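You operate a simulated robot arm through the tools that you are given. There is no shell and no other tool. Be economical: measure what you need, move in short steps, check, and stop when the job is done.

You are at the controls of a simulated two-armed robot. One attempt, no reset.

## Task
Put two of the small beakers from the middle of the grey table on the bench in front of the oven. Put the big beaker from the middle of the grey table in the bottom of the sink. Fetch the steel crucible from the middle of the grey table and set it on top of the grey cube four. Stack the brown crucible labelled "5" from the middle of the grey table on top of the brown crucible labelled "4". Push the orange drawer shut. Fetch the short jar and stand it on top of the firebrick. Put two of the test tubes from the tube rack on the rubber block. Put the can labelled "silt" from the top of the grey cupboard on the blue tray and the can labelled "clay" on the second level from the bottom of the steel shelf. The order is free. Set down upright: small beaker, big beaker, short jar, test tube, can.

Only the result counts: the job must be done as asked and must still hold three seconds after the hand-in. Knocking over, shifting, dropping, spilling or breaking anything else fails it.

## Robot
Two 6-joint arms with two-finger parallel grippers on one trunk, on a base that drives. Base frame: it is fixed to the floor where the robot stands at the start and does not move with it; the origin is under the middle of the robot, x ahead of it, y to its left, z up; the surface under the hand at the start is at about z = 80. Units: cm, degrees, N and s.
The left shoulder is at the start at [-8.9, 17.7, 80.6], the right one opposite. With the tool pointing down near the work surface each hand reaches from about 10 to 72 cm from the robot's upright axis, wherever it stands, measured 20 degrees to its own side. Places, roughly: bench in front of the oven (89x17 cm) [-214, 194, 70]; big beaker [75, 25, 100]; blue tray (15x22x3 cm) [360, 510, 80]; bottom of the sink [170, 190, 60]; brown crucible [75, 25, 75]; can [375, 550, 75]; cube four [50, 0, 75]; firebrick (12x8x7 cm) [-290, 110, 70]; orange drawer [70, 70, 70]; rubber block (11x7x3 cm) [340, 500, 80]; second level of the steel shelf [280, 640, 80]; short jar (8x8x9 cm) [150, 150, 80]; small beaker [100, 50, 75]; steel crucible [75, 50, 75]; test tube (2x2x10 cm) [-30, 210, 50]. Payload 1.57 kg a hand.
The TCP of each hand is the grasp point between the finger pads, 3 cm short of the fingertips. In the tool frame z runs along the fingers and y along their closing line. The gripper opens to 8 cm. The fingers are 1.7 cm wide and 1.2 cm thick; the gripper's body (4 by 8.2 cm) begins 8 cm behind the TCP.
Orientation is that of the tool frame in the base frame, as [roll, pitch, yaw] about the fixed x, y, z axes, in that order (R = Rz(yaw) Ry(pitch) Rx(roll)). With the fingers straight down and closing along the base's y, the tool's x points along the base's -x, its y along +y and its z along -z.

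## Interface
- The arms move only by the tool jog_arm. It takes "left_increments", "right_increments" or both (then of equal length, played together; a hand with none holds still); each is a list that holds one entry, the list of rows, each a list of 7 numbers: the turn, a rotation vector about the base's x, y, z in degrees, then the shift along the base's x, y, z in cm, then the gripper command, from -1 (fully open) to 1 (shut), values between in proportion. In form: [[[ax, ay, az, dx, dy, dz, grip], ...]]. A call has 1 to 20 rows; each row shifts and turns the commanded pose from where the row before left it. Each row takes 0.2 s and may step no farther than 5 cm and 8.6 degrees from the row before; otherwise, or with a gripper value out of range, the whole call is refused. Where a pose cannot be reached the arm comes as near as it can. A force on the tool above 40 N (or 10 N above the force at the start of the call, whichever is more), or a blocked arm, ends the call early, and 0.2 s more pass. Each finger travels about 7.2 cm/s and halts on what it meets, pressing with about 25 N; the grip force reading is that of the motor and also rises with nothing between the fingers. The clock runs only during rows and for 0.2 s after the last one: add rows that do not move to give the fingers time. It gives the time, the measured TCP pose, the force on the tool (base axes), the opening and the grip force at its end, in the units of the frame above (readings bear some noise), with the torque about the TCP (base axes, N m) and any sound that the robot's microphone picked up.
- Cameras (640 x 400 px; columns grow to the right, rows downward): "scene" is now at [3.85, 2.59, 153.52]; the picture's right is [0.35, -0.93, 0.00], its down [-0.63, -0.24, -0.74] and it looks along [0.69, 0.26, -0.68] (base axes); focal length 263 px, centre (320, 200). "left" rides on the left gripper at [7.2, 0.7, -12.2] in its tool frame; the picture's right is [-0.09, 1.00, 0.00], its down [-0.84, -0.08, -0.54] and it looks along [-0.54, -0.05, 0.84] (tool axes); focal length 238 px, centre (320, 200). "right" rides on the right gripper at [7.2, -0.7, -12.2] in its tool frame; the picture's right is [0.09, 1.00, 0.00], its down [-0.84, 0.08, -0.54] and it looks along [-0.54, 0.05, 0.84] (tool axes); focal length 238 px, centre (320, 200). There is no depth. A picture from a camera that has moved, and an enlarged one, comes with that camera's place and axes in the base frame and with its lens.
- get_image(camera): a new picture of that camera. It takes no simulated time.
- move_column(by): slides the trunk up (or, below 0, down) by that many cm; the arms and the scene camera ride with it, the base frame stays. It gives what a move gives, with no picture.
- steer(legs): drives the robot by 1 to 6 legs, each [ahead, left, turn to the left] in cm, cm and degrees, along the robot's own axes; the way and the turn of a leg run together, so that a leg with both is an arc; at most 150 cm and 180 degrees a leg. The arms and the cameras ride along, it lands a little off, and it stops where it bumps. It gives what a move gives.
- pan_tilt(pan, tilt): turns the head with the scene camera to pan (to the left, within 143 degrees either way) and tilt (down, from -29 to 69), counted from straight ahead of the robot. It gives what a move gives.
- zoom(camera, box): a new picture of the part [left, top, right, bottom] of that camera's present view, enlarged. It takes no simulated time.
- job_done(): hands the job in; it is judged then, once.

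Go step by step. Nothing tells you exact positions but the pictures and the camera data: compare them with the known pose of the tool, close in by small moves and look again before you grip or let go. The budget is 535 turns and 336 pictures, counting those below and the enlarged ones. Unless the task says otherwise, let go and move clear before handing in.

The tools are called as a command line: name --argument value ..., lists and objects as JSON in quotes. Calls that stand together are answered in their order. jog_arm: Moves the arms, as the interface text tells. Its arguments: {"type":"object","properties":{"left_increments":{"type":"array"},"right_increments":{"type":"array"}},"required":[]} The other tools are called the same way: move_column (by) slides the trunk up or down; steer (legs) drives the base; pan_tilt (pan, tilt) turns the head that bears the scene camera; get_image (camera) takes a picture; zoom (camera, box) takes an enlarged picture of a part of a camera's view; job_done () hands the job in.

At the start:

```text
clock: 0.0
left_eef_pos: [36.0, 36.05, 113.41]
left_orientation: [179.9, 0.1, 180.0]
left_contact_force: [0.1, -0.2, 0.1]
left_moment: [-0.01, 0.0, 0.04]
left_width: 7.99
left_finger_force: 0.1
right_eef_pos: [52.86, 2.99, 106.42]
right_orientation: [-180.0, 0.0, 179.9]
right_contact_force: [0.4, 0.1, -0.1]
right_moment: [0.01, 0.0, 0.01]
right_width: 8.02
right_finger_force: 0.0
trunk travel left (down, up): [-25.0, 7.8]
robot x, y, heading: [-0.37, -0.16, 0.1]
head pan, tilt: [20.8, 42.5]
```

scene: 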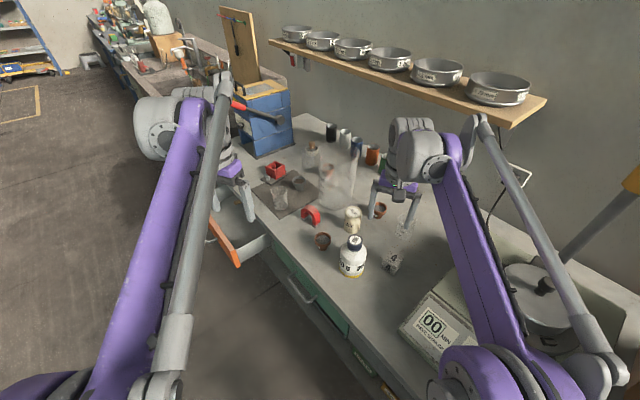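
right: 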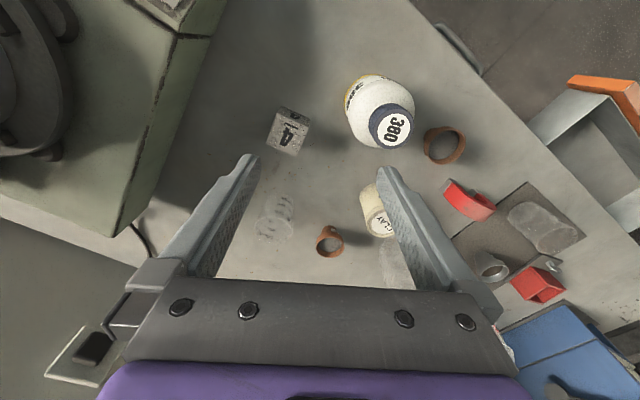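
left: 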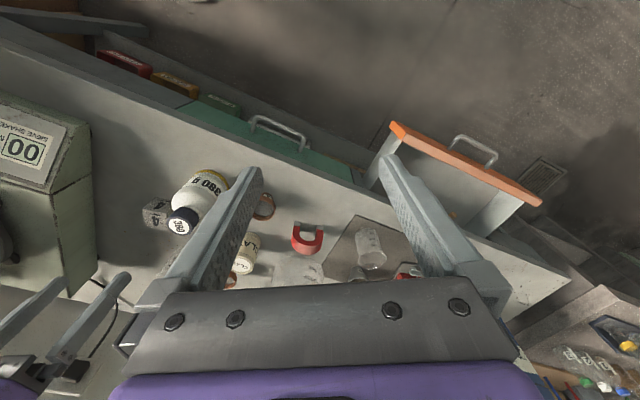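

I see a grey table with a bottle, crucibles, beakers and cube four, and an open orange drawer at left. First I'll look closer at the table.

zoom --camera "scene" --box '[220, 110, 460, 280]'

zoom --camera "right" --box '[220, 50, 620, 310]'

zoom --camera "left" --box '[120, 100, 560, 300]'

```text
2.35 times, centred on (340, 195) of scene
camera zoom: at [3.85, 2.59, 153.52], right [0.35, -0.93, 0.0], down [-0.63, -0.24, -0.74], along [0.69, 0.26, -0.68], focal length 619 px, centre (273, 212)
```

zoom: 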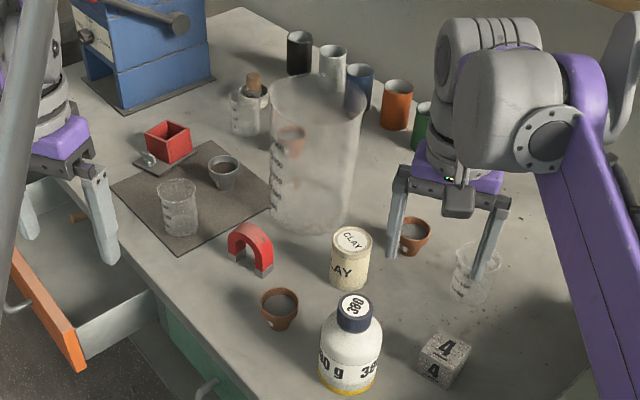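

```text
1.54 times, centred on (420, 180) of right
camera zoom: at [45.74, 2.31, 118.51], right [-0.09, 1.0, 0.0], down [0.84, 0.08, 0.54], along [0.54, 0.05, -0.84], focal length 367 px, centre (166, 231)
```

zoom: 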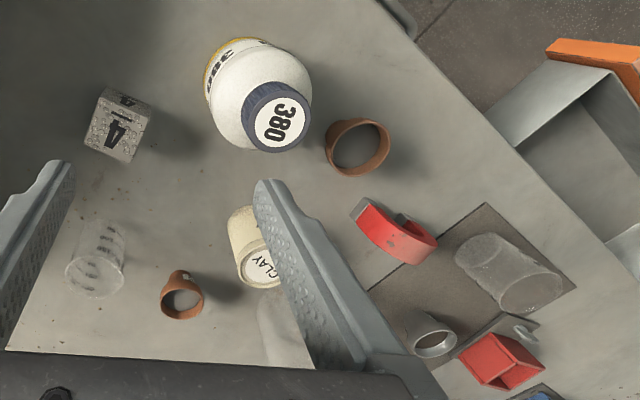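

```text
1.45 times, centred on (340, 200) of left
camera zoom: at [28.85, 36.79, 125.63], right [0.09, 1.0, 0.0], down [0.84, -0.08, 0.54], along [0.54, -0.05, -0.84], focal length 347 px, centre (291, 200)
```

zoom: 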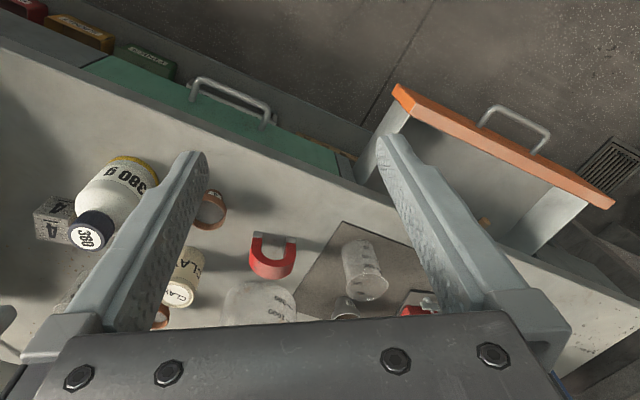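

zoom --camera "scene" --box '[300, 215, 350, 255]'

zoom --camera "scene" --box '[350, 190, 420, 245]'

zoom --camera "scene" --box '[260, 140, 370, 210]'

```text
10.00 times, centred on (325, 235) of scene
camera zoom: at [3.85, 2.59, 153.52], right [0.35, -0.93, 0.0], down [-0.63, -0.24, -0.74], along [0.69, 0.26, -0.68], focal length 2632 px, centre (270, -150)
```

zoom: 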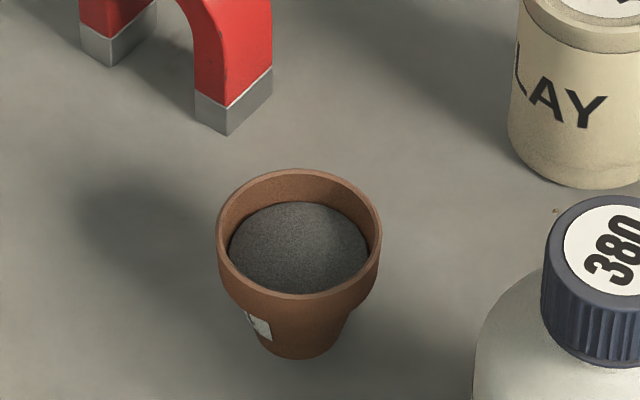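

```text
7.27 times, centred on (385, 218) of scene
camera zoom: at [3.85, 2.59, 153.52], right [0.35, -0.93, 0.0], down [-0.63, -0.24, -0.74], along [0.69, 0.26, -0.68], focal length 1914 px, centre (-153, 73)
```

zoom: 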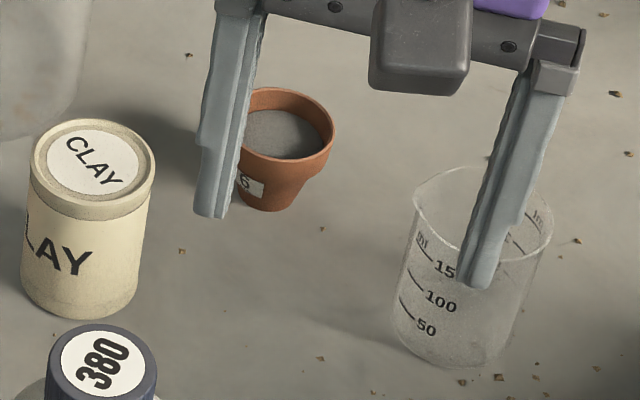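

```text
5.71 times, centred on (315, 175) of scene
camera zoom: at [3.85, 2.59, 153.52], right [0.35, -0.93, 0.0], down [-0.63, -0.24, -0.74], along [0.69, 0.26, -0.68], focal length 1504 px, centre (349, 343)
```

zoom: 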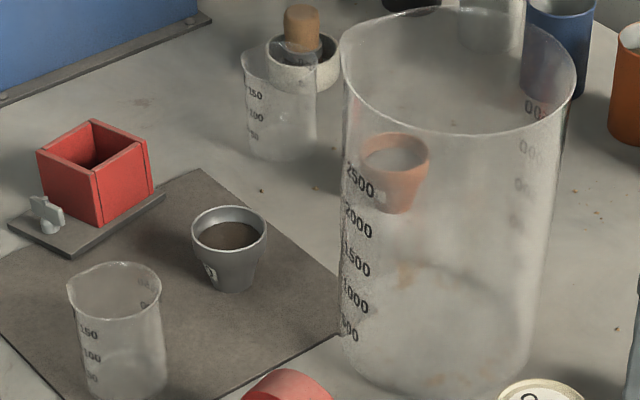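

zoom --camera "left" --box '[235, 175, 300, 235]'

zoom --camera "scene" --box '[315, 155, 345, 180]'

zoom --camera "right" --box '[410, 110, 480, 170]'

```text
6.67 times, centred on (268, 205) of left
camera zoom: at [28.85, 36.79, 125.63], right [0.09, 1.0, 0.0], down [0.84, -0.08, 0.54], along [0.54, -0.05, -0.84], focal length 1589 px, centre (670, 167)
```

zoom: 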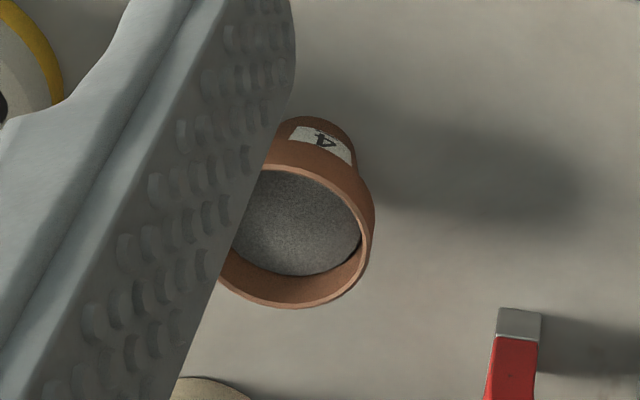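

```text
16.00 times, centred on (330, 168) of scene
camera zoom: at [3.85, 2.59, 153.52], right [0.35, -0.93, 0.0], down [-0.63, -0.24, -0.74], along [0.69, 0.26, -0.68], focal length 4211 px, centre (160, 720)
```

zoom: 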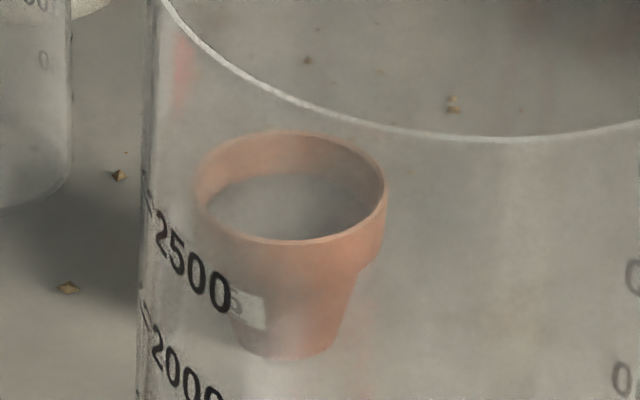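

```text
6.67 times, centred on (445, 140) of right
camera zoom: at [45.74, 2.31, 118.51], right [-0.09, 1.0, 0.0], down [0.84, 0.08, 0.54], along [0.54, 0.05, -0.84], focal length 1589 px, centre (-513, 600)
```

zoom: 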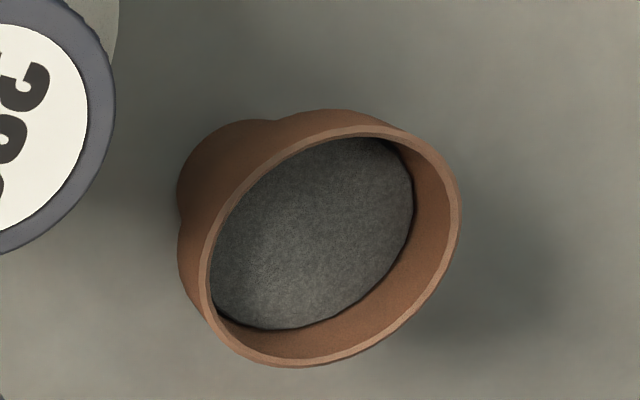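

The front crucible is "4", the right one "6", so the one behind the big beaker should be "5". I raise and pull in the right hand, then reposition the base square to the table further left.

jog_arm --right_increments '[[[0, 0, 0, -2, 0, 4, -1], [0, 0, 0, -4, 0, 3, -1], [0, 0, 0, -4, 0, 3, -1], [0, 0, 0, -4, 0, 2, -1], [0, 0, 0, -4, 0, 2, -1]]]'

pan_tilt --pan 60 --tilt 55

get_image --camera "scene"

```text
clock: 1.2
left_eef_pos: [35.85, 35.98, 113.57]
left_orientation: [-179.9, 0.2, 180.0]
left_contact_force: [0.7, 0.0, -0.6]
left_moment: [0.01, 0.01, 0.0]
left_width: 7.99
left_finger_force: 0.1
right_eef_pos: [34.67, 3.02, 120.46]
right_orientation: [179.9, 0.1, -180.0]
right_contact_force: [-0.1, 0.4, -0.3]
right_moment: [-0.03, -0.04, 0.01]
right_width: 8.01
right_finger_force: 0.0
trunk travel left (down, up): [-25.0, 7.8]
robot x, y, heading: [0.17, -0.12, -0.0]
head pan, tilt: [20.8, 42.5]
```

```text
clock: 2.3
left_eef_pos: [36.06, 36.01, 113.47]
left_orientation: [-180.0, 0.0, 180.0]
left_contact_force: [-0.2, -0.1, 0.7]
left_moment: [0.01, -0.01, 0.03]
left_width: 7.98
left_finger_force: 0.0
right_eef_pos: [34.79, 2.98, 120.36]
right_orientation: [-180.0, 0.0, -179.9]
right_contact_force: [0.5, 0.4, -0.2]
right_moment: [-0.02, 0.01, 0.01]
right_width: 8.0
right_finger_force: 0.0
trunk travel left (down, up): [-25.0, 7.8]
robot x, y, heading: [-0.02, 0.11, -0.1]
head pan, tilt: [60.0, 55.0]
```

```text
323 pictures are left
camera scene: at [-0.32, 5.88, 151.82], right [0.87, -0.5, 0.0], down [-0.41, -0.71, -0.57], along [0.29, 0.5, -0.82], focal length 263 px, centre (320, 200)
```

scene: 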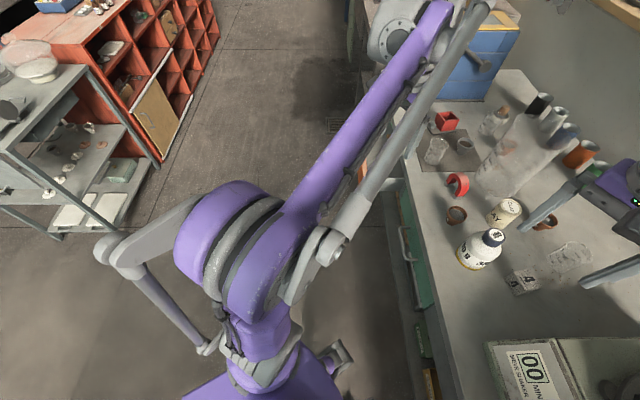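

steer --legs '[[-20, 0, 0], [0, 0, -32], [0, 60, 0]]'

get_image --camera "scene"

get_image --camera "left"

```text
clock: 10.8
left_eef_pos: [61.47, 63.22, 113.46]
left_orientation: [180.0, 0.0, 148.1]
left_contact_force: [1.0, -0.1, 1.8]
left_moment: [0.02, 0.01, 0.01]
left_width: 8.02
left_finger_force: 0.1
right_eef_pos: [42.86, 35.67, 120.38]
right_orientation: [-180.0, 0.0, 148.2]
right_contact_force: [-0.2, -0.4, -1.1]
right_moment: [-0.01, -0.02, 0.0]
right_width: 8.02
right_finger_force: 0.0
trunk travel left (down, up): [-25.0, 7.8]
robot x, y, heading: [11.95, 51.7, -32.1]
head pan, tilt: [60.0, 55.0]
```

```text
322 pictures are left
camera scene: at [14.81, 56.77, 151.82], right [0.47, -0.88, 0.0], down [-0.72, -0.39, -0.57], along [0.51, 0.27, -0.82], focal length 263 px, centre (320, 200)
```

scene: 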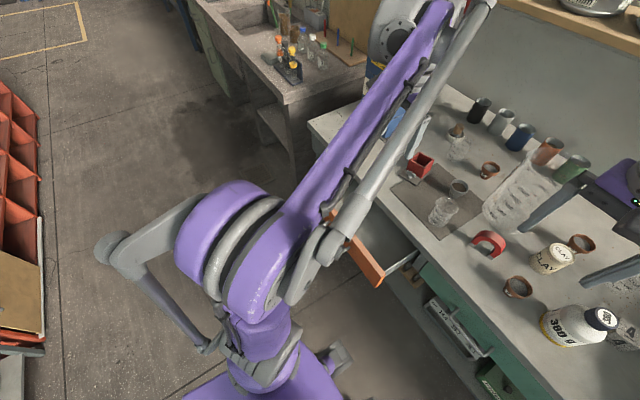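

```text
321 pictures are left
camera left: at [55.69, 67.61, 125.63], right [0.6, 0.8, 0.0], down [0.67, -0.51, 0.54], along [0.43, -0.33, -0.84], focal length 238 px, centre (320, 200)
```

left: 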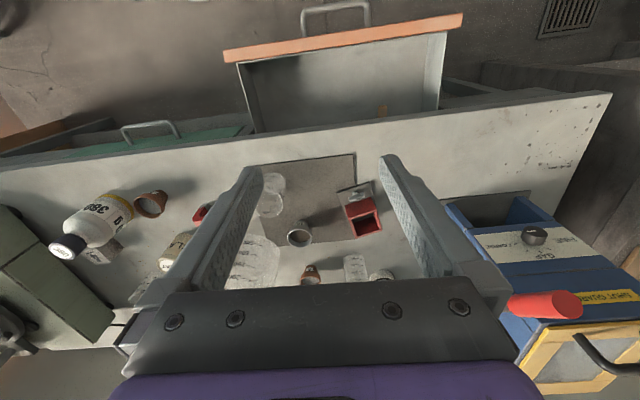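

Now square to the table; the drawer's panel is about at s=90 to the left. I pull the left hand back to just before the drawer and look.

jog_arm --left_increments '[[[0, 0, 0, -2.85, 2.37, 0, 0], [0, 0, 0, -2.85, 2.37, 0, 1], [0, 0, 0, -2.85, 2.37, -2, 1], [0, 0, 0, -2.85, 2.37, -3, 1], [0, 0, 0, -2.85, 2.37, -3, 1], [0, 0, 0, -2.85, 2.37, -3, 1], [0, 0, 0, 0, 0, -4, 1]]]'

get_image --camera "left"

get_image --camera "scene"

```text
clock: 12.6
left_eef_pos: [46.14, 75.01, 98.41]
left_orientation: [-179.0, 0.0, 142.5]
left_contact_force: [-1.3, 1.2, 0.4]
left_moment: [0.0, 0.02, 0.0]
left_width: 0.0
left_finger_force: 20.9
right_eef_pos: [42.76, 35.75, 120.33]
right_orientation: [180.0, 0.0, 148.1]
right_contact_force: [-0.5, -0.8, 0.8]
right_moment: [0.0, 0.02, 0.0]
right_width: 7.99
right_finger_force: 0.0
trunk travel left (down, up): [-25.0, 7.8]
robot x, y, heading: [11.88, 51.41, -32.0]
head pan, tilt: [60.0, 55.0]
stopped in row 7 (left hand): the arm was blocked; the commanded pose is now the measured one
```

```text
320 pictures are left
camera left: at [40.9, 80.13, 110.61], right [0.68, 0.73, -0.01], down [0.62, -0.56, 0.54], along [0.39, -0.38, -0.84], focal length 238 px, centre (320, 200)
```

left: 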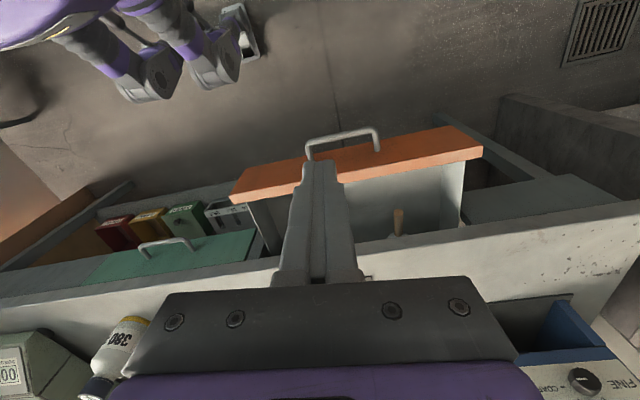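

```text
319 pictures are left
camera scene: at [14.82, 56.75, 151.82], right [0.47, -0.88, 0.0], down [-0.72, -0.39, -0.57], along [0.51, 0.27, -0.82], focal length 263 px, centre (320, 200)
```

scene: 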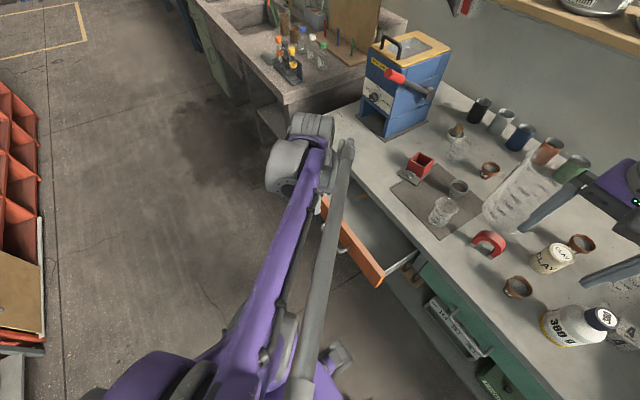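

steer --legs '[[-14, 0, 0], [0, 18, 0]]'

get_image --camera "left"

get_image --camera "right"

```text
clock: 15.8
left_eef_pos: [43.81, 97.9, 98.5]
left_orientation: [-179.2, 0.0, 142.5]
left_contact_force: [0.7, 0.5, 0.0]
left_moment: [-0.03, 0.0, 0.02]
left_width: 0.0
left_finger_force: 21.2
right_eef_pos: [40.58, 58.56, 120.36]
right_orientation: [179.9, 0.0, 148.1]
right_contact_force: [-1.4, 0.1, 0.5]
right_moment: [0.0, -0.04, 0.0]
right_width: 8.0
right_finger_force: 0.0
trunk travel left (down, up): [-25.0, 7.8]
robot x, y, heading: [9.3, 74.17, -31.9]
head pan, tilt: [60.0, 55.0]
```

```text
318 pictures are left
camera left: at [38.61, 102.99, 110.6], right [0.68, 0.73, -0.02], down [0.62, -0.56, 0.54], along [0.39, -0.38, -0.84], focal length 238 px, centre (320, 200)
```

left: 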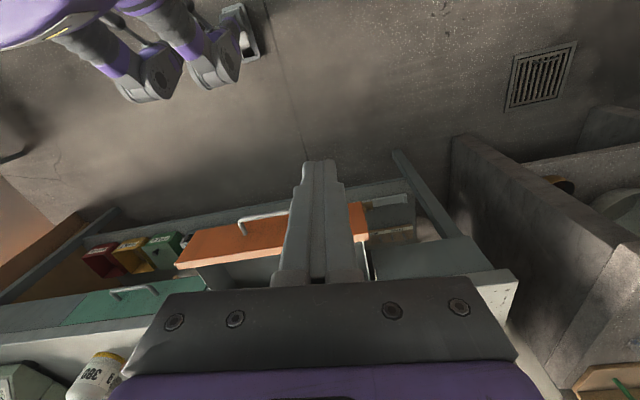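

```text
317 pictures are left
camera right: at [34.23, 61.76, 132.54], right [0.45, 0.89, 0.0], down [0.75, -0.38, 0.54], along [0.48, -0.24, -0.84], focal length 238 px, centre (320, 200)
```

right: 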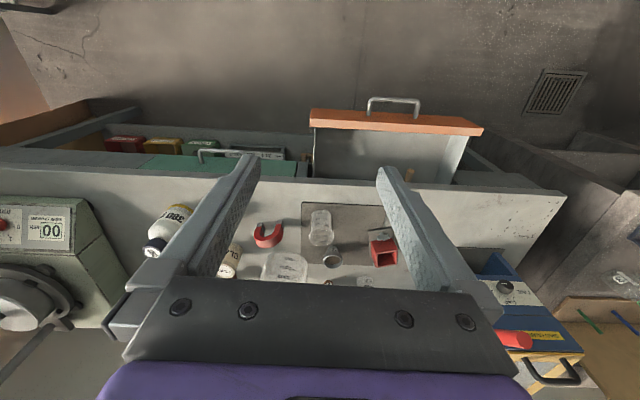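

Handle bar triangulates to about n=5.4, s=89.6, z=70.5. I bring the closed left hand down outside the handle.

jog_arm --left_increments '[[[0, 0, 0.7, -0.07, -2.4, -3, 1], [0, 0, 0.7, -0.07, -2.4, -3, 1], [0, 0, 0.7, -0.07, -2.4, -3, 1], [0, 0, 0.7, -0.07, -2.4, -3, 1], [0, 0, 0.7, -0.07, -2.4, -3, 1], [0, 0, 0.7, -0.07, -2.4, -3, 1], [0, 0, 0.7, -0.07, -2.4, -4, 1], [0, 0, 0.7, -0.07, -2.4, -4, 1]]]'

get_image --camera "left"

get_image --camera "right"

```text
clock: 17.6
left_eef_pos: [42.99, 78.57, 72.33]
left_orientation: [-179.3, 0.0, 148.1]
left_contact_force: [0.1, 0.0, 0.4]
left_moment: [-0.01, 0.01, 0.01]
left_width: 0.01
left_finger_force: 21.1
right_eef_pos: [40.68, 58.43, 120.41]
right_orientation: [-180.0, 0.0, 148.2]
right_contact_force: [0.4, -0.6, -0.5]
right_moment: [0.02, 0.05, 0.0]
right_width: 8.0
right_finger_force: 0.0
trunk travel left (down, up): [-25.0, 7.8]
robot x, y, heading: [9.41, 74.21, -31.8]
head pan, tilt: [60.0, 55.0]
```

```text
316 pictures are left
camera left: at [37.51, 83.17, 84.54], right [0.6, 0.8, -0.01], down [0.67, -0.5, 0.54], along [0.43, -0.34, -0.84], focal length 238 px, centre (320, 200)
```

left: 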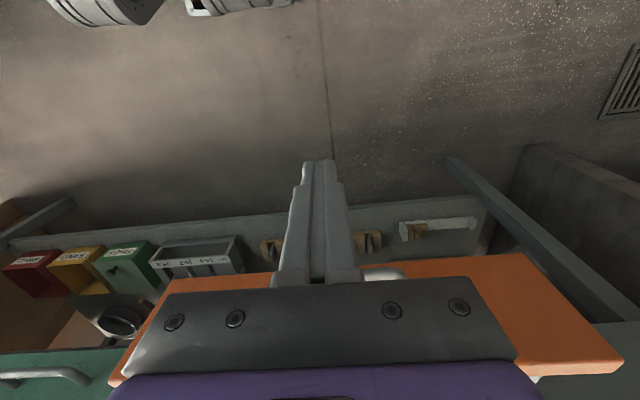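

```text
315 pictures are left
camera right: at [34.33, 61.66, 132.52], right [0.45, 0.89, 0.0], down [0.75, -0.38, 0.54], along [0.48, -0.24, -0.84], focal length 238 px, centre (320, 200)
```

right: 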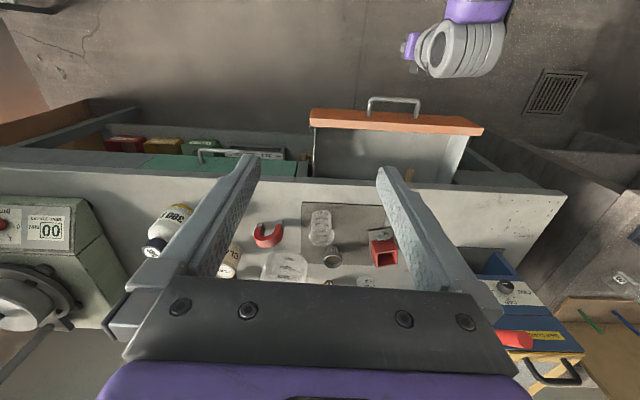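

jog_arm --left_increments '[[[0, 0, 0, 0, 0, -1.5, 1], [0, 0, 0, 1.7, -1.06, 0, 1], [0, 0, 0, 1.7, -1.06, 0, 1], [0, 0, 0, 1.7, -1.06, 0, 1], [0, 0, 0, 1.7, -1.06, 0, 1], [0, 0, 0, 0.85, -0.53, 0, 1], [0, 0, 0, 0.85, -0.53, 0, 1], [0, 0, 0, 0.85, -0.53, 0, 1], [0, 0, 0, 0.85, -0.53, 0, 1], [0, 0, 0, 0.85, -0.53, 0, 1], [0, 0, 0, 0.85, -0.53, 0, 1]]]'

get_image --camera "left"

```text
clock: 20.0
left_eef_pos: [54.93, 71.11, 70.91]
left_orientation: [-179.0, 0.0, 148.2]
left_contact_force: [-0.2, 0.2, -0.4]
left_moment: [0.03, 0.02, 0.02]
left_width: 0.01
left_finger_force: 21.3
right_eef_pos: [40.64, 58.53, 120.44]
right_orientation: [-180.0, 0.0, 148.0]
right_contact_force: [0.2, 0.7, -1.0]
right_moment: [-0.02, -0.03, -0.02]
right_width: 7.99
right_finger_force: 0.1
trunk travel left (down, up): [-25.0, 7.8]
robot x, y, heading: [9.76, 74.62, -32.0]
head pan, tilt: [60.0, 55.0]
```

```text
314 pictures are left
camera left: at [49.48, 75.74, 83.07], right [0.6, 0.8, -0.02], down [0.67, -0.5, 0.54], along [0.43, -0.34, -0.84], focal length 238 px, centre (320, 200)
```

left: 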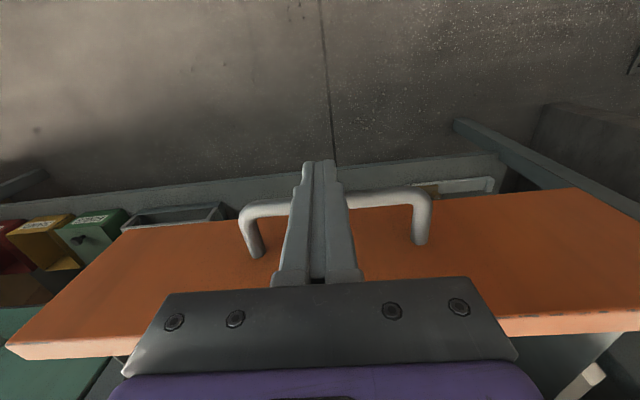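

jog_arm --left_increments '[[[0, 0, 0, 0.85, -0.53, 0, 1], [0, 0, 0, 0.85, -0.53, 0, 1], [0, 0, 0, 0.85, -0.53, 0, 1], [0, 0, 0, 0.85, -0.53, 0, 1], [0, 0, 0, 0.85, -0.53, 0, 1], [0, 0, 0, 0.85, -0.53, 0, 1], [0, 0, 0, 0.85, -0.53, 0, 1], [0, 0, 0, 0.85, -0.53, 0, 1]]]'

get_image --camera "left"

get_image --camera "right"

```text
clock: 21.8
left_eef_pos: [61.86, 67.04, 71.03]
left_orientation: [-179.1, 0.1, 148.1]
left_contact_force: [-0.4, 0.4, -0.5]
left_moment: [-0.01, 0.0, -0.03]
left_width: 0.01
left_finger_force: 21.8
right_eef_pos: [40.5, 58.43, 120.45]
right_orientation: [180.0, 0.0, 148.1]
right_contact_force: [-0.2, 0.4, 0.2]
right_moment: [0.04, -0.03, -0.01]
right_width: 8.0
right_finger_force: 0.0
trunk travel left (down, up): [-25.0, 7.8]
robot x, y, heading: [9.56, 74.28, -32.0]
head pan, tilt: [60.0, 55.0]
```

```text
313 pictures are left
camera left: at [56.26, 71.61, 83.14], right [0.6, 0.8, -0.02], down [0.67, -0.5, 0.54], along [0.43, -0.34, -0.84], focal length 238 px, centre (320, 200)
```

left: 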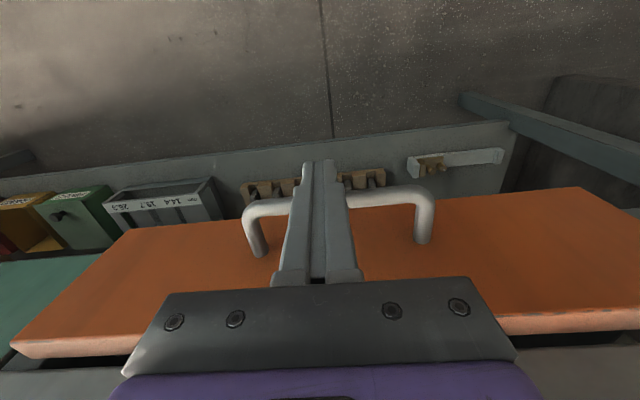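

```text
312 pictures are left
camera right: at [34.24, 61.74, 132.54], right [0.45, 0.89, 0.0], down [0.75, -0.38, 0.54], along [0.48, -0.24, -0.84], focal length 238 px, centre (320, 200)
```

right: 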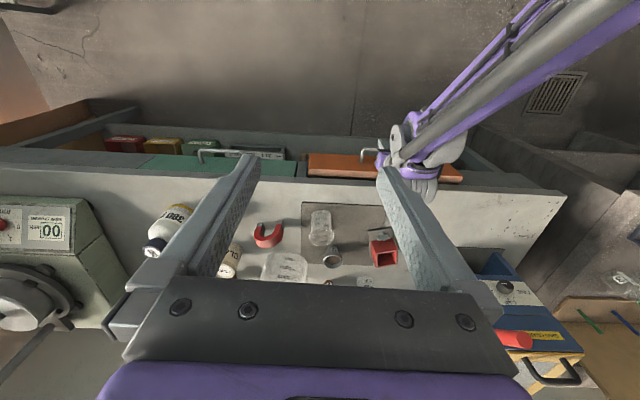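

jog_arm --left_increments '[[[0, 0, 0, 0.85, -0.53, 0, 1], [0, 0, 0, 0.85, -0.53, 0, 1], [0, 0, 0, 0.85, -0.53, 0, 1], [0, 0, 0, 0.85, -0.53, 0, 1], [0, 0, 0, 0.85, -0.53, 0, 1], [0, 0, 0, 0.85, -0.53, 0, 1]]]'

get_image --camera "left"

```text
clock: 22.7
left_eef_pos: [64.39, 65.57, 70.94]
left_orientation: [-179.0, -1.0, 148.1]
left_contact_force: [-11.7, 6.0, 10.4]
left_moment: [0.07, 0.07, 0.0]
left_width: 0.0
left_finger_force: 21.5
right_eef_pos: [40.52, 58.64, 120.43]
right_orientation: [180.0, 0.0, 148.1]
right_contact_force: [-0.1, 0.8, 1.2]
right_moment: [0.05, 0.03, 0.01]
right_width: 8.0
right_finger_force: 0.1
trunk travel left (down, up): [-25.0, 7.8]
robot x, y, heading: [9.31, 74.54, -31.6]
head pan, tilt: [60.0, 55.0]
stopped in row 4 (left hand): the force on the tool passed its limit at 50 N (the readings are from after the stop); the commanded pose is now the measured one
```

```text
311 pictures are left
camera left: at [58.97, 69.96, 83.22], right [0.6, 0.8, -0.02], down [0.68, -0.51, 0.53], along [0.41, -0.33, -0.85], focal length 238 px, centre (320, 200)
```

left: 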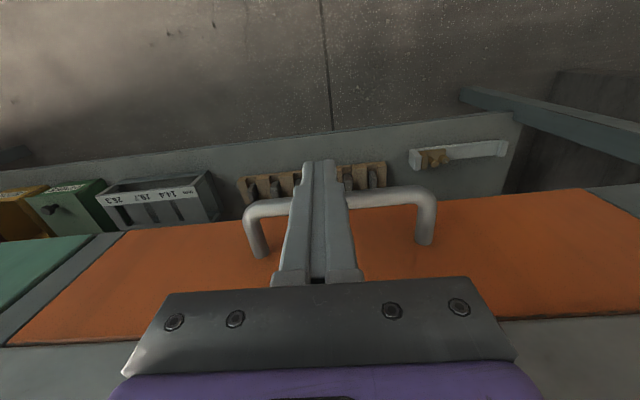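

The orange drawer is now flush. I back the hand off and lift it.

jog_arm --left_increments '[[[0, 0, 0, -2.5, 1.6, 0, 1], [0, 0, 0, -2.5, 1.6, 0, 1], [0, 0, 0, -2.5, 1.6, 0, 1], [0, 0, 0, 0, 0, 4.5, 0], [0, 0, 0, 0, 0, 4.5, -1], [0, 0, 0, 0, 0, 4.5, -1], [0, 0, 0, 0, 0, 4.5, -1], [0, 0, 0, 0, 0, 4.5, -1], [0, 0, 0, 0, 0, 4.5, -1], [0, 0, 0, 0, 0, 4.5, -1], [0, 0, 0, 0, 0, 4.5, -1], [0, 0, 0, 0, 0, 4.5, -1], [0, 0, 0, 0, 0, 4.5, -1]]]'

pan_tilt --pan 10 --tilt 45

get_image --camera "scene"

get_image --camera "left"

```text
clock: 25.5
left_eef_pos: [57.03, 70.18, 115.74]
left_orientation: [-179.1, -0.8, 148.0]
left_contact_force: [0.5, 0.3, -0.4]
left_moment: [0.01, 0.02, 0.02]
left_width: 7.99
left_finger_force: 0.1
right_eef_pos: [40.5, 58.5, 120.41]
right_orientation: [-179.9, 0.0, 148.1]
right_contact_force: [0.7, 1.0, 0.1]
right_moment: [0.02, -0.01, 0.01]
right_width: 8.02
right_finger_force: 0.1
trunk travel left (down, up): [-25.0, 7.8]
robot x, y, heading: [9.43, 74.07, -31.8]
head pan, tilt: [60.0, 55.0]
```

```text
clock: 26.7
left_eef_pos: [57.15, 70.15, 115.59]
left_orientation: [-179.1, -0.7, 148.2]
left_contact_force: [-0.9, 0.5, 0.7]
left_moment: [-0.01, -0.02, 0.01]
left_width: 8.0
left_finger_force: 0.0
right_eef_pos: [40.48, 58.54, 120.39]
right_orientation: [-180.0, 0.1, 148.1]
right_contact_force: [0.5, -0.2, -0.1]
right_moment: [0.0, 0.04, -0.01]
right_width: 7.98
right_finger_force: 0.0
trunk travel left (down, up): [-25.0, 7.8]
robot x, y, heading: [9.47, 74.38, -31.6]
head pan, tilt: [10.0, 45.0]
```

```text
310 pictures are left
camera scene: at [13.69, 73.19, 153.16], right [-0.37, -0.93, 0.0], down [-0.66, 0.26, -0.71], along [0.66, -0.26, -0.71], focal length 263 px, centre (320, 200)
```

scene: 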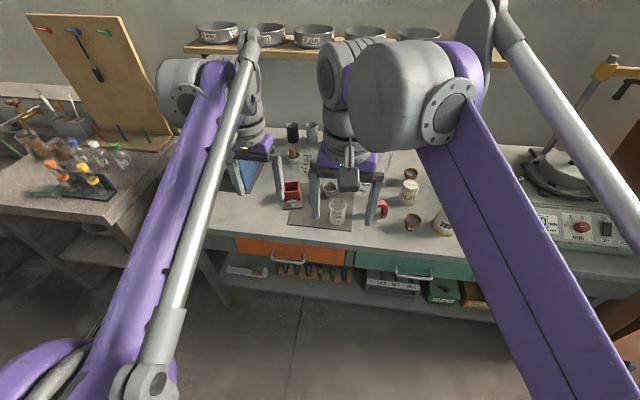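

```text
309 pictures are left
camera left: at [51.58, 74.6, 127.95], right [0.6, 0.8, -0.02], down [0.68, -0.5, 0.53], along [0.41, -0.33, -0.85], focal length 238 px, centre (320, 200)
```

left: 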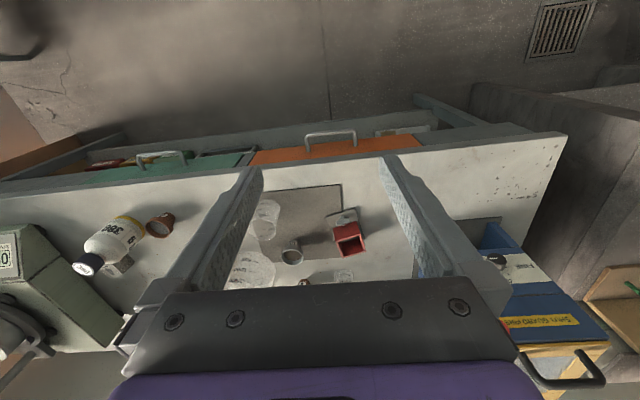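

steer --legs '[[20, -3, 0]]'

get_image --camera "left"

get_image --camera "right"

```text
clock: 28.3
left_eef_pos: [72.52, 56.93, 115.72]
left_orientation: [-179.1, -0.9, 148.1]
left_contact_force: [0.6, -0.3, -0.4]
left_moment: [-0.01, 0.01, -0.02]
left_width: 8.01
left_finger_force: 0.1
right_eef_pos: [55.94, 45.42, 120.39]
right_orientation: [180.0, 0.0, 148.1]
right_contact_force: [0.3, -0.9, -1.0]
right_moment: [0.01, 0.03, 0.02]
right_width: 8.0
right_finger_force: 0.1
trunk travel left (down, up): [-25.0, 7.8]
robot x, y, heading: [25.12, 61.59, -31.8]
head pan, tilt: [10.0, 45.0]
```

```text
308 pictures are left
camera left: at [67.04, 61.43, 127.97], right [0.6, 0.8, -0.02], down [0.68, -0.5, 0.53], along [0.41, -0.33, -0.85], focal length 238 px, centre (320, 200)
```

left: 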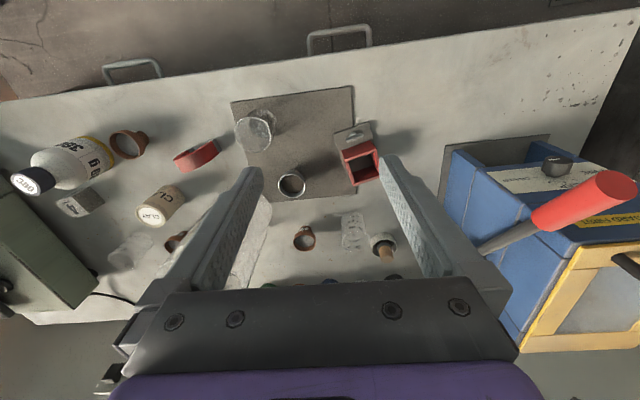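

```text
307 pictures are left
camera right: at [49.66, 48.61, 132.54], right [0.45, 0.89, 0.0], down [0.75, -0.38, 0.54], along [0.48, -0.24, -0.84], focal length 238 px, centre (320, 200)
```

right: 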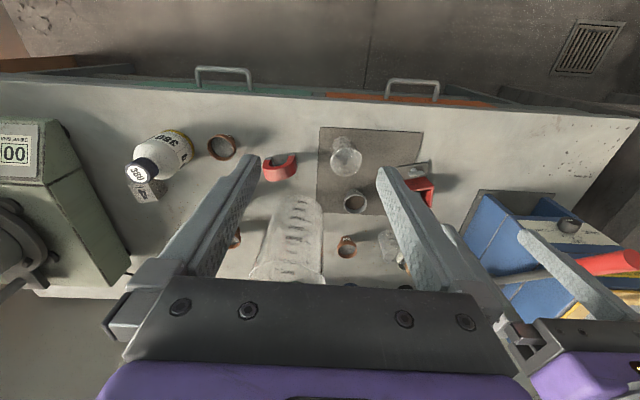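

zoom --camera "left" --box '[220, 130, 400, 260]'

zoom --camera "right" --box '[230, 120, 410, 290]'

```text
3.08 times, centred on (310, 195) of left
camera zoom: at [67.04, 61.43, 127.97], right [0.6, 0.8, -0.02], down [0.68, -0.5, 0.53], along [0.41, -0.33, -0.85], focal length 733 px, centre (351, 215)
```

zoom: 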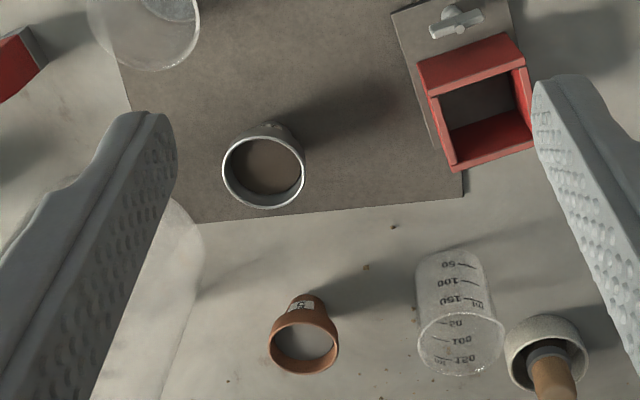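

```text
2.35 times, centred on (320, 205) of right
camera zoom: at [49.66, 48.61, 132.54], right [0.45, 0.89, 0.0], down [0.75, -0.38, 0.54], along [0.48, -0.24, -0.84], focal length 561 px, centre (320, 188)
```

zoom: 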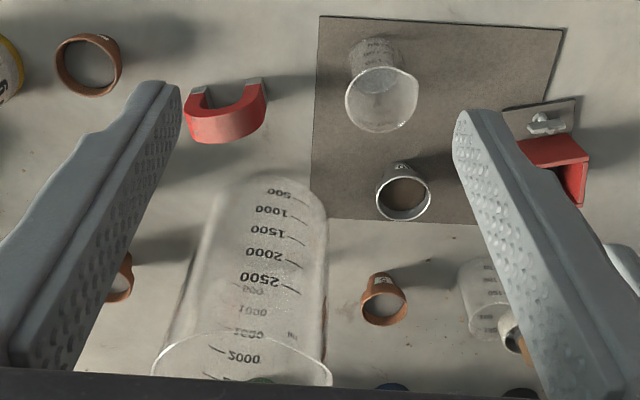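

Steel crucible mouth is at n=46.9, s=78.9, z≈85. I go above it with the left hand, levelling the tool.

jog_arm --left_increments '[[[0.29, -1.24, 0, 1.52, -2.48, 0, -1], [0, 0, 0, 1.52, -2.48, -2, -1], [0, 0, 0, 1.52, -2.48, -4, -1], [0, 0, 0, 1.52, -2.48, -4, -1], [0, 0, 0, 1.52, -2.48, -4, -1], [0, 0, 0, 1.52, -2.48, -4, -1]]]'

get_image --camera "left"

get_image --camera "right"

```text
clock: 29.7
left_eef_pos: [81.49, 41.89, 97.67]
left_orientation: [-179.9, 0.1, 148.1]
left_contact_force: [-0.1, -0.2, -0.4]
left_moment: [0.04, 0.01, 0.0]
left_width: 7.97
left_finger_force: 0.0
right_eef_pos: [56.15, 45.31, 120.3]
right_orientation: [-180.0, 0.0, 148.2]
right_contact_force: [0.4, -0.5, -0.5]
right_moment: [-0.02, 0.0, -0.02]
right_width: 7.99
right_finger_force: 0.1
trunk travel left (down, up): [-25.0, 7.8]
robot x, y, heading: [24.85, 61.39, -31.9]
head pan, tilt: [10.0, 45.0]
```

```text
304 pictures are left
camera left: at [75.81, 46.38, 109.83], right [0.6, 0.8, 0.0], down [0.67, -0.51, 0.54], along [0.43, -0.33, -0.84], focal length 238 px, centre (320, 200)
```

left: 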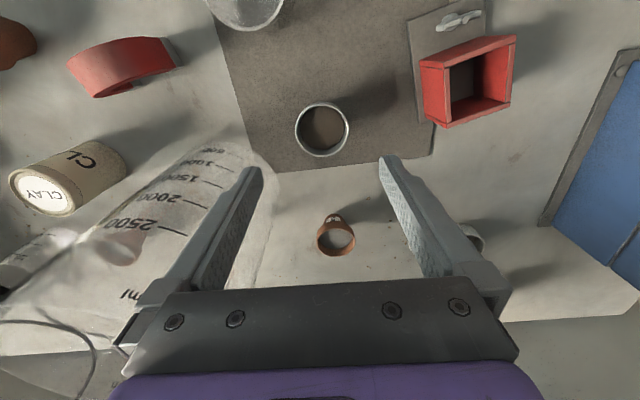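

```text
303 pictures are left
camera right: at [49.74, 48.54, 132.52], right [0.45, 0.89, 0.0], down [0.75, -0.38, 0.54], along [0.48, -0.24, -0.84], focal length 238 px, centre (320, 200)
```

right: 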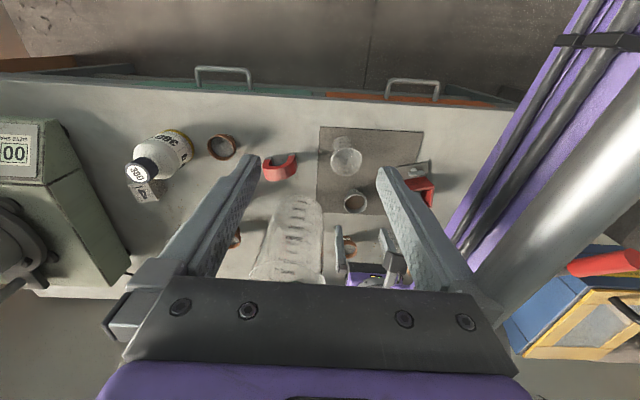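

jog_arm --left_increments '[[[0, 0, 0, 0.16, 0.25, -3, -1], [0, 0, 0, 0, 0, -3, -1], [0, 0, 0, 0, 0, -3, -1], [0, 0, 0, 0, 0, -2.5, -1], [0, 0, 0, 0, 0, -2, -1]]]'

get_image --camera "left"

```text
clock: 30.9
left_eef_pos: [81.67, 42.27, 84.34]
left_orientation: [179.9, 0.1, 148.2]
left_contact_force: [0.6, 0.3, 0.2]
left_moment: [0.01, -0.04, 0.0]
left_width: 8.02
left_finger_force: 0.2
right_eef_pos: [55.97, 45.36, 120.41]
right_orientation: [179.9, 0.0, 148.1]
right_contact_force: [-0.4, 0.2, 0.0]
right_moment: [0.02, 0.02, 0.02]
right_width: 7.99
right_finger_force: 0.0
trunk travel left (down, up): [-25.0, 7.8]
robot x, y, heading: [24.87, 60.96, -31.7]
head pan, tilt: [10.0, 45.0]
```

```text
302 pictures are left
camera left: at [76.04, 46.71, 96.46], right [0.6, 0.8, 0.0], down [0.67, -0.51, 0.54], along [0.43, -0.33, -0.84], focal length 238 px, centre (320, 200)
```

left: 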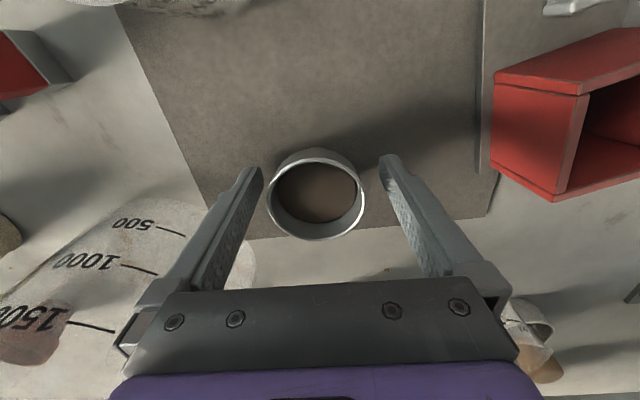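

jog_arm --left_increments '[[[0, 0, 0, 0, 0, 0, 0], [0, 0, 0, 0, 0, 0, 1], [0, 0, 0, 0, 0, 0, 1], [0, 0, 0, 0, 0, 0, 1], [0, 0, 0, 0, 0, 0, 1]]]'

jog_arm --left_increments '[[[0, 0, 0, 0, 0, 1, 1], [0, 0, 0, 0, 0, 2, 1], [0, 0, 0, 0, 0, 3, 1], [0, 0, 0, 0, 0, 3, 1], [0, 0, 0, -0.8, 0.5, 3, 1], [0, 0, 0, -1.7, 1, 3, 1], [0, 0, 0, -1.7, 1, 3, 1], [0, 0, 0, -2.5, 1.6, 3, 1], [0, 0, 0, -2.5, 1.6, 3, 1], [0, 0, 0, -1.7, 1, 3, 1], [0, 0, 0, -0.8, 0.5, 2, 1]]]'

get_image --camera "left"

```text
clock: 32.1
left_eef_pos: [81.61, 42.36, 84.38]
left_orientation: [179.9, 0.1, 148.1]
left_contact_force: [-0.8, -0.4, 0.4]
left_moment: [-0.03, 0.0, 0.02]
left_width: 5.32
left_finger_force: 24.9
right_eef_pos: [56.13, 45.28, 120.39]
right_orientation: [180.0, -0.1, 148.1]
right_contact_force: [-0.2, 0.4, 0.5]
right_moment: [0.01, -0.01, 0.05]
right_width: 8.03
right_finger_force: 0.1
trunk travel left (down, up): [-25.0, 7.8]
robot x, y, heading: [24.31, 61.44, -31.9]
head pan, tilt: [10.0, 45.0]
```

```text
clock: 34.5
left_eef_pos: [69.93, 49.44, 113.34]
left_orientation: [-180.0, 0.0, 148.0]
left_contact_force: [0.1, -0.8, 0.0]
left_moment: [-0.01, -0.04, 0.0]
left_width: 0.01
left_finger_force: 21.7
right_eef_pos: [56.04, 45.42, 120.46]
right_orientation: [180.0, 0.0, 148.1]
right_contact_force: [0.1, -0.1, -1.1]
right_moment: [0.01, 0.0, -0.04]
right_width: 8.01
right_finger_force: 0.0
trunk travel left (down, up): [-25.0, 7.8]
robot x, y, heading: [25.04, 61.05, -31.8]
head pan, tilt: [10.0, 45.0]
```

```text
301 pictures are left
camera left: at [64.22, 53.93, 125.58], right [0.6, 0.8, 0.0], down [0.67, -0.51, 0.54], along [0.43, -0.33, -0.84], focal length 238 px, centre (320, 200)
```

left: 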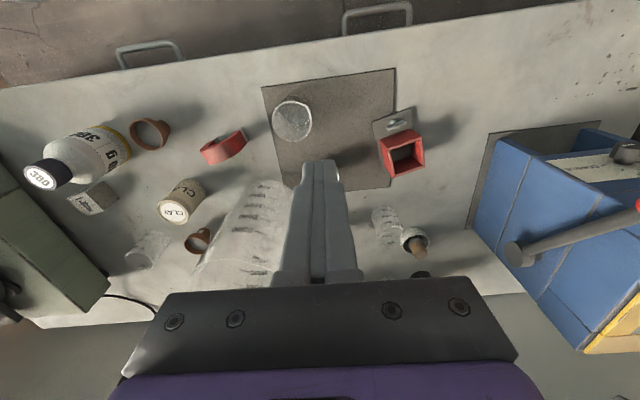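

The crucible slipped out. I move the hand a bit aside and look at how it stands.

jog_arm --left_increments '[[[0, 0, 0, -2.5, 1.6, 0, 0], [0, 0, 0, -2.5, 1.6, 0, -1], [0, 0, 0, -2.5, 1.6, 0, -1]]]'

get_image --camera "left"

zoom --camera "left" --box '[260, 160, 380, 260]'

zoom --camera "right" --box '[310, 120, 450, 280]'

```text
clock: 35.3
left_eef_pos: [62.6, 54.35, 113.37]
left_orientation: [-180.0, 0.3, 148.1]
left_contact_force: [-0.3, -0.6, -0.2]
left_moment: [-0.05, -0.01, 0.0]
left_width: 7.98
left_finger_force: 0.0
right_eef_pos: [55.89, 45.41, 120.47]
right_orientation: [180.0, 0.1, 148.1]
right_contact_force: [-0.8, -0.3, 0.3]
right_moment: [0.03, 0.0, -0.03]
right_width: 8.02
right_finger_force: 0.0
trunk travel left (down, up): [-25.0, 7.8]
robot x, y, heading: [24.55, 61.15, -31.9]
head pan, tilt: [10.0, 45.0]
```

```text
300 pictures are left
camera left: at [56.79, 58.78, 125.51], right [0.6, 0.8, 0.0], down [0.67, -0.51, 0.54], along [0.43, -0.33, -0.84], focal length 238 px, centre (320, 200)
```

left: 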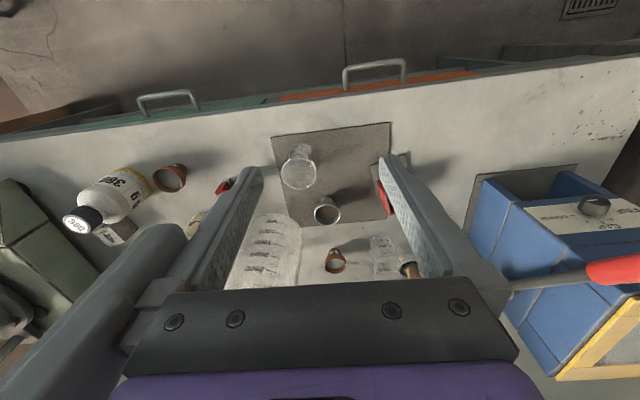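

```text
4.00 times, centred on (320, 210) of left
camera zoom: at [56.79, 58.78, 125.51], right [0.6, 0.8, 0.0], down [0.67, -0.51, 0.54], along [0.43, -0.33, -0.84], focal length 953 px, centre (320, 160)
```

zoom: 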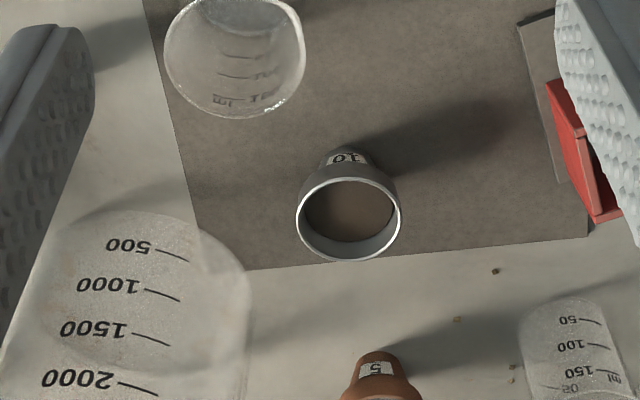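

```text
2.50 times, centred on (380, 200) of right
camera zoom: at [49.56, 48.68, 132.57], right [0.45, 0.89, 0.0], down [0.75, -0.38, 0.54], along [0.49, -0.24, -0.84], focal length 596 px, centre (170, 200)
```

zoom: 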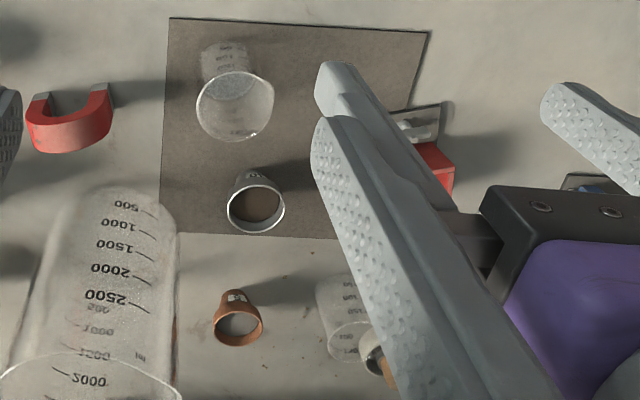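

It's still upright in place (and the brown one behind reads "5"). I regrip lower and lift slowly, checking the hold.

jog_arm --left_increments '[[[0, 0, 0, 2.5, -1.6, 0, -1], [0, 0, 0, 3, -1.9, -3, -1], [0, 0, 0, 3, -1.9, -3, -1], [0, 0, 0, 3.1, -1.9, -3, -1], [0, 0, 0, 3.1, -1.9, -3, -1], [0, 0, 0, 2.3, -1.6, -3, -1], [0, 0, 0, 2.0, -1.2, -2, -1]]]'

get_image --camera "left"

```text
clock: 36.9
left_eef_pos: [81.57, 42.25, 96.12]
left_orientation: [180.0, 0.1, 148.2]
left_contact_force: [0.3, 0.6, -0.5]
left_moment: [-0.02, 0.02, 0.01]
left_width: 8.01
left_finger_force: 0.2
right_eef_pos: [56.12, 45.26, 120.46]
right_orientation: [-180.0, -0.1, 148.1]
right_contact_force: [0.7, -0.2, 0.0]
right_moment: [0.0, -0.01, 0.03]
right_width: 8.0
right_finger_force: 0.2
trunk travel left (down, up): [-25.0, 7.8]
robot x, y, heading: [25.01, 61.13, -32.0]
head pan, tilt: [10.0, 45.0]
```

```text
297 pictures are left
camera left: at [75.83, 46.68, 108.21], right [0.6, 0.8, 0.0], down [0.67, -0.51, 0.54], along [0.43, -0.33, -0.84], focal length 238 px, centre (320, 200)
```

left: 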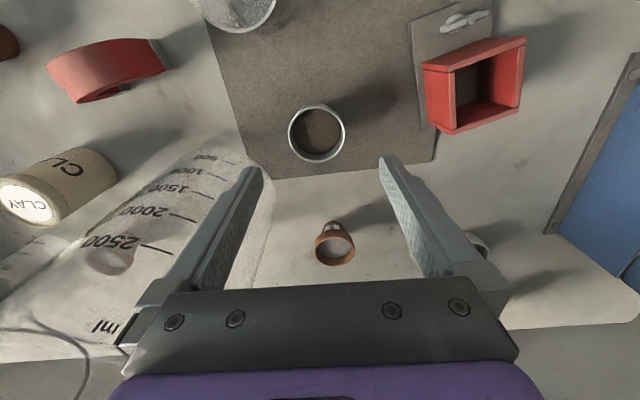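

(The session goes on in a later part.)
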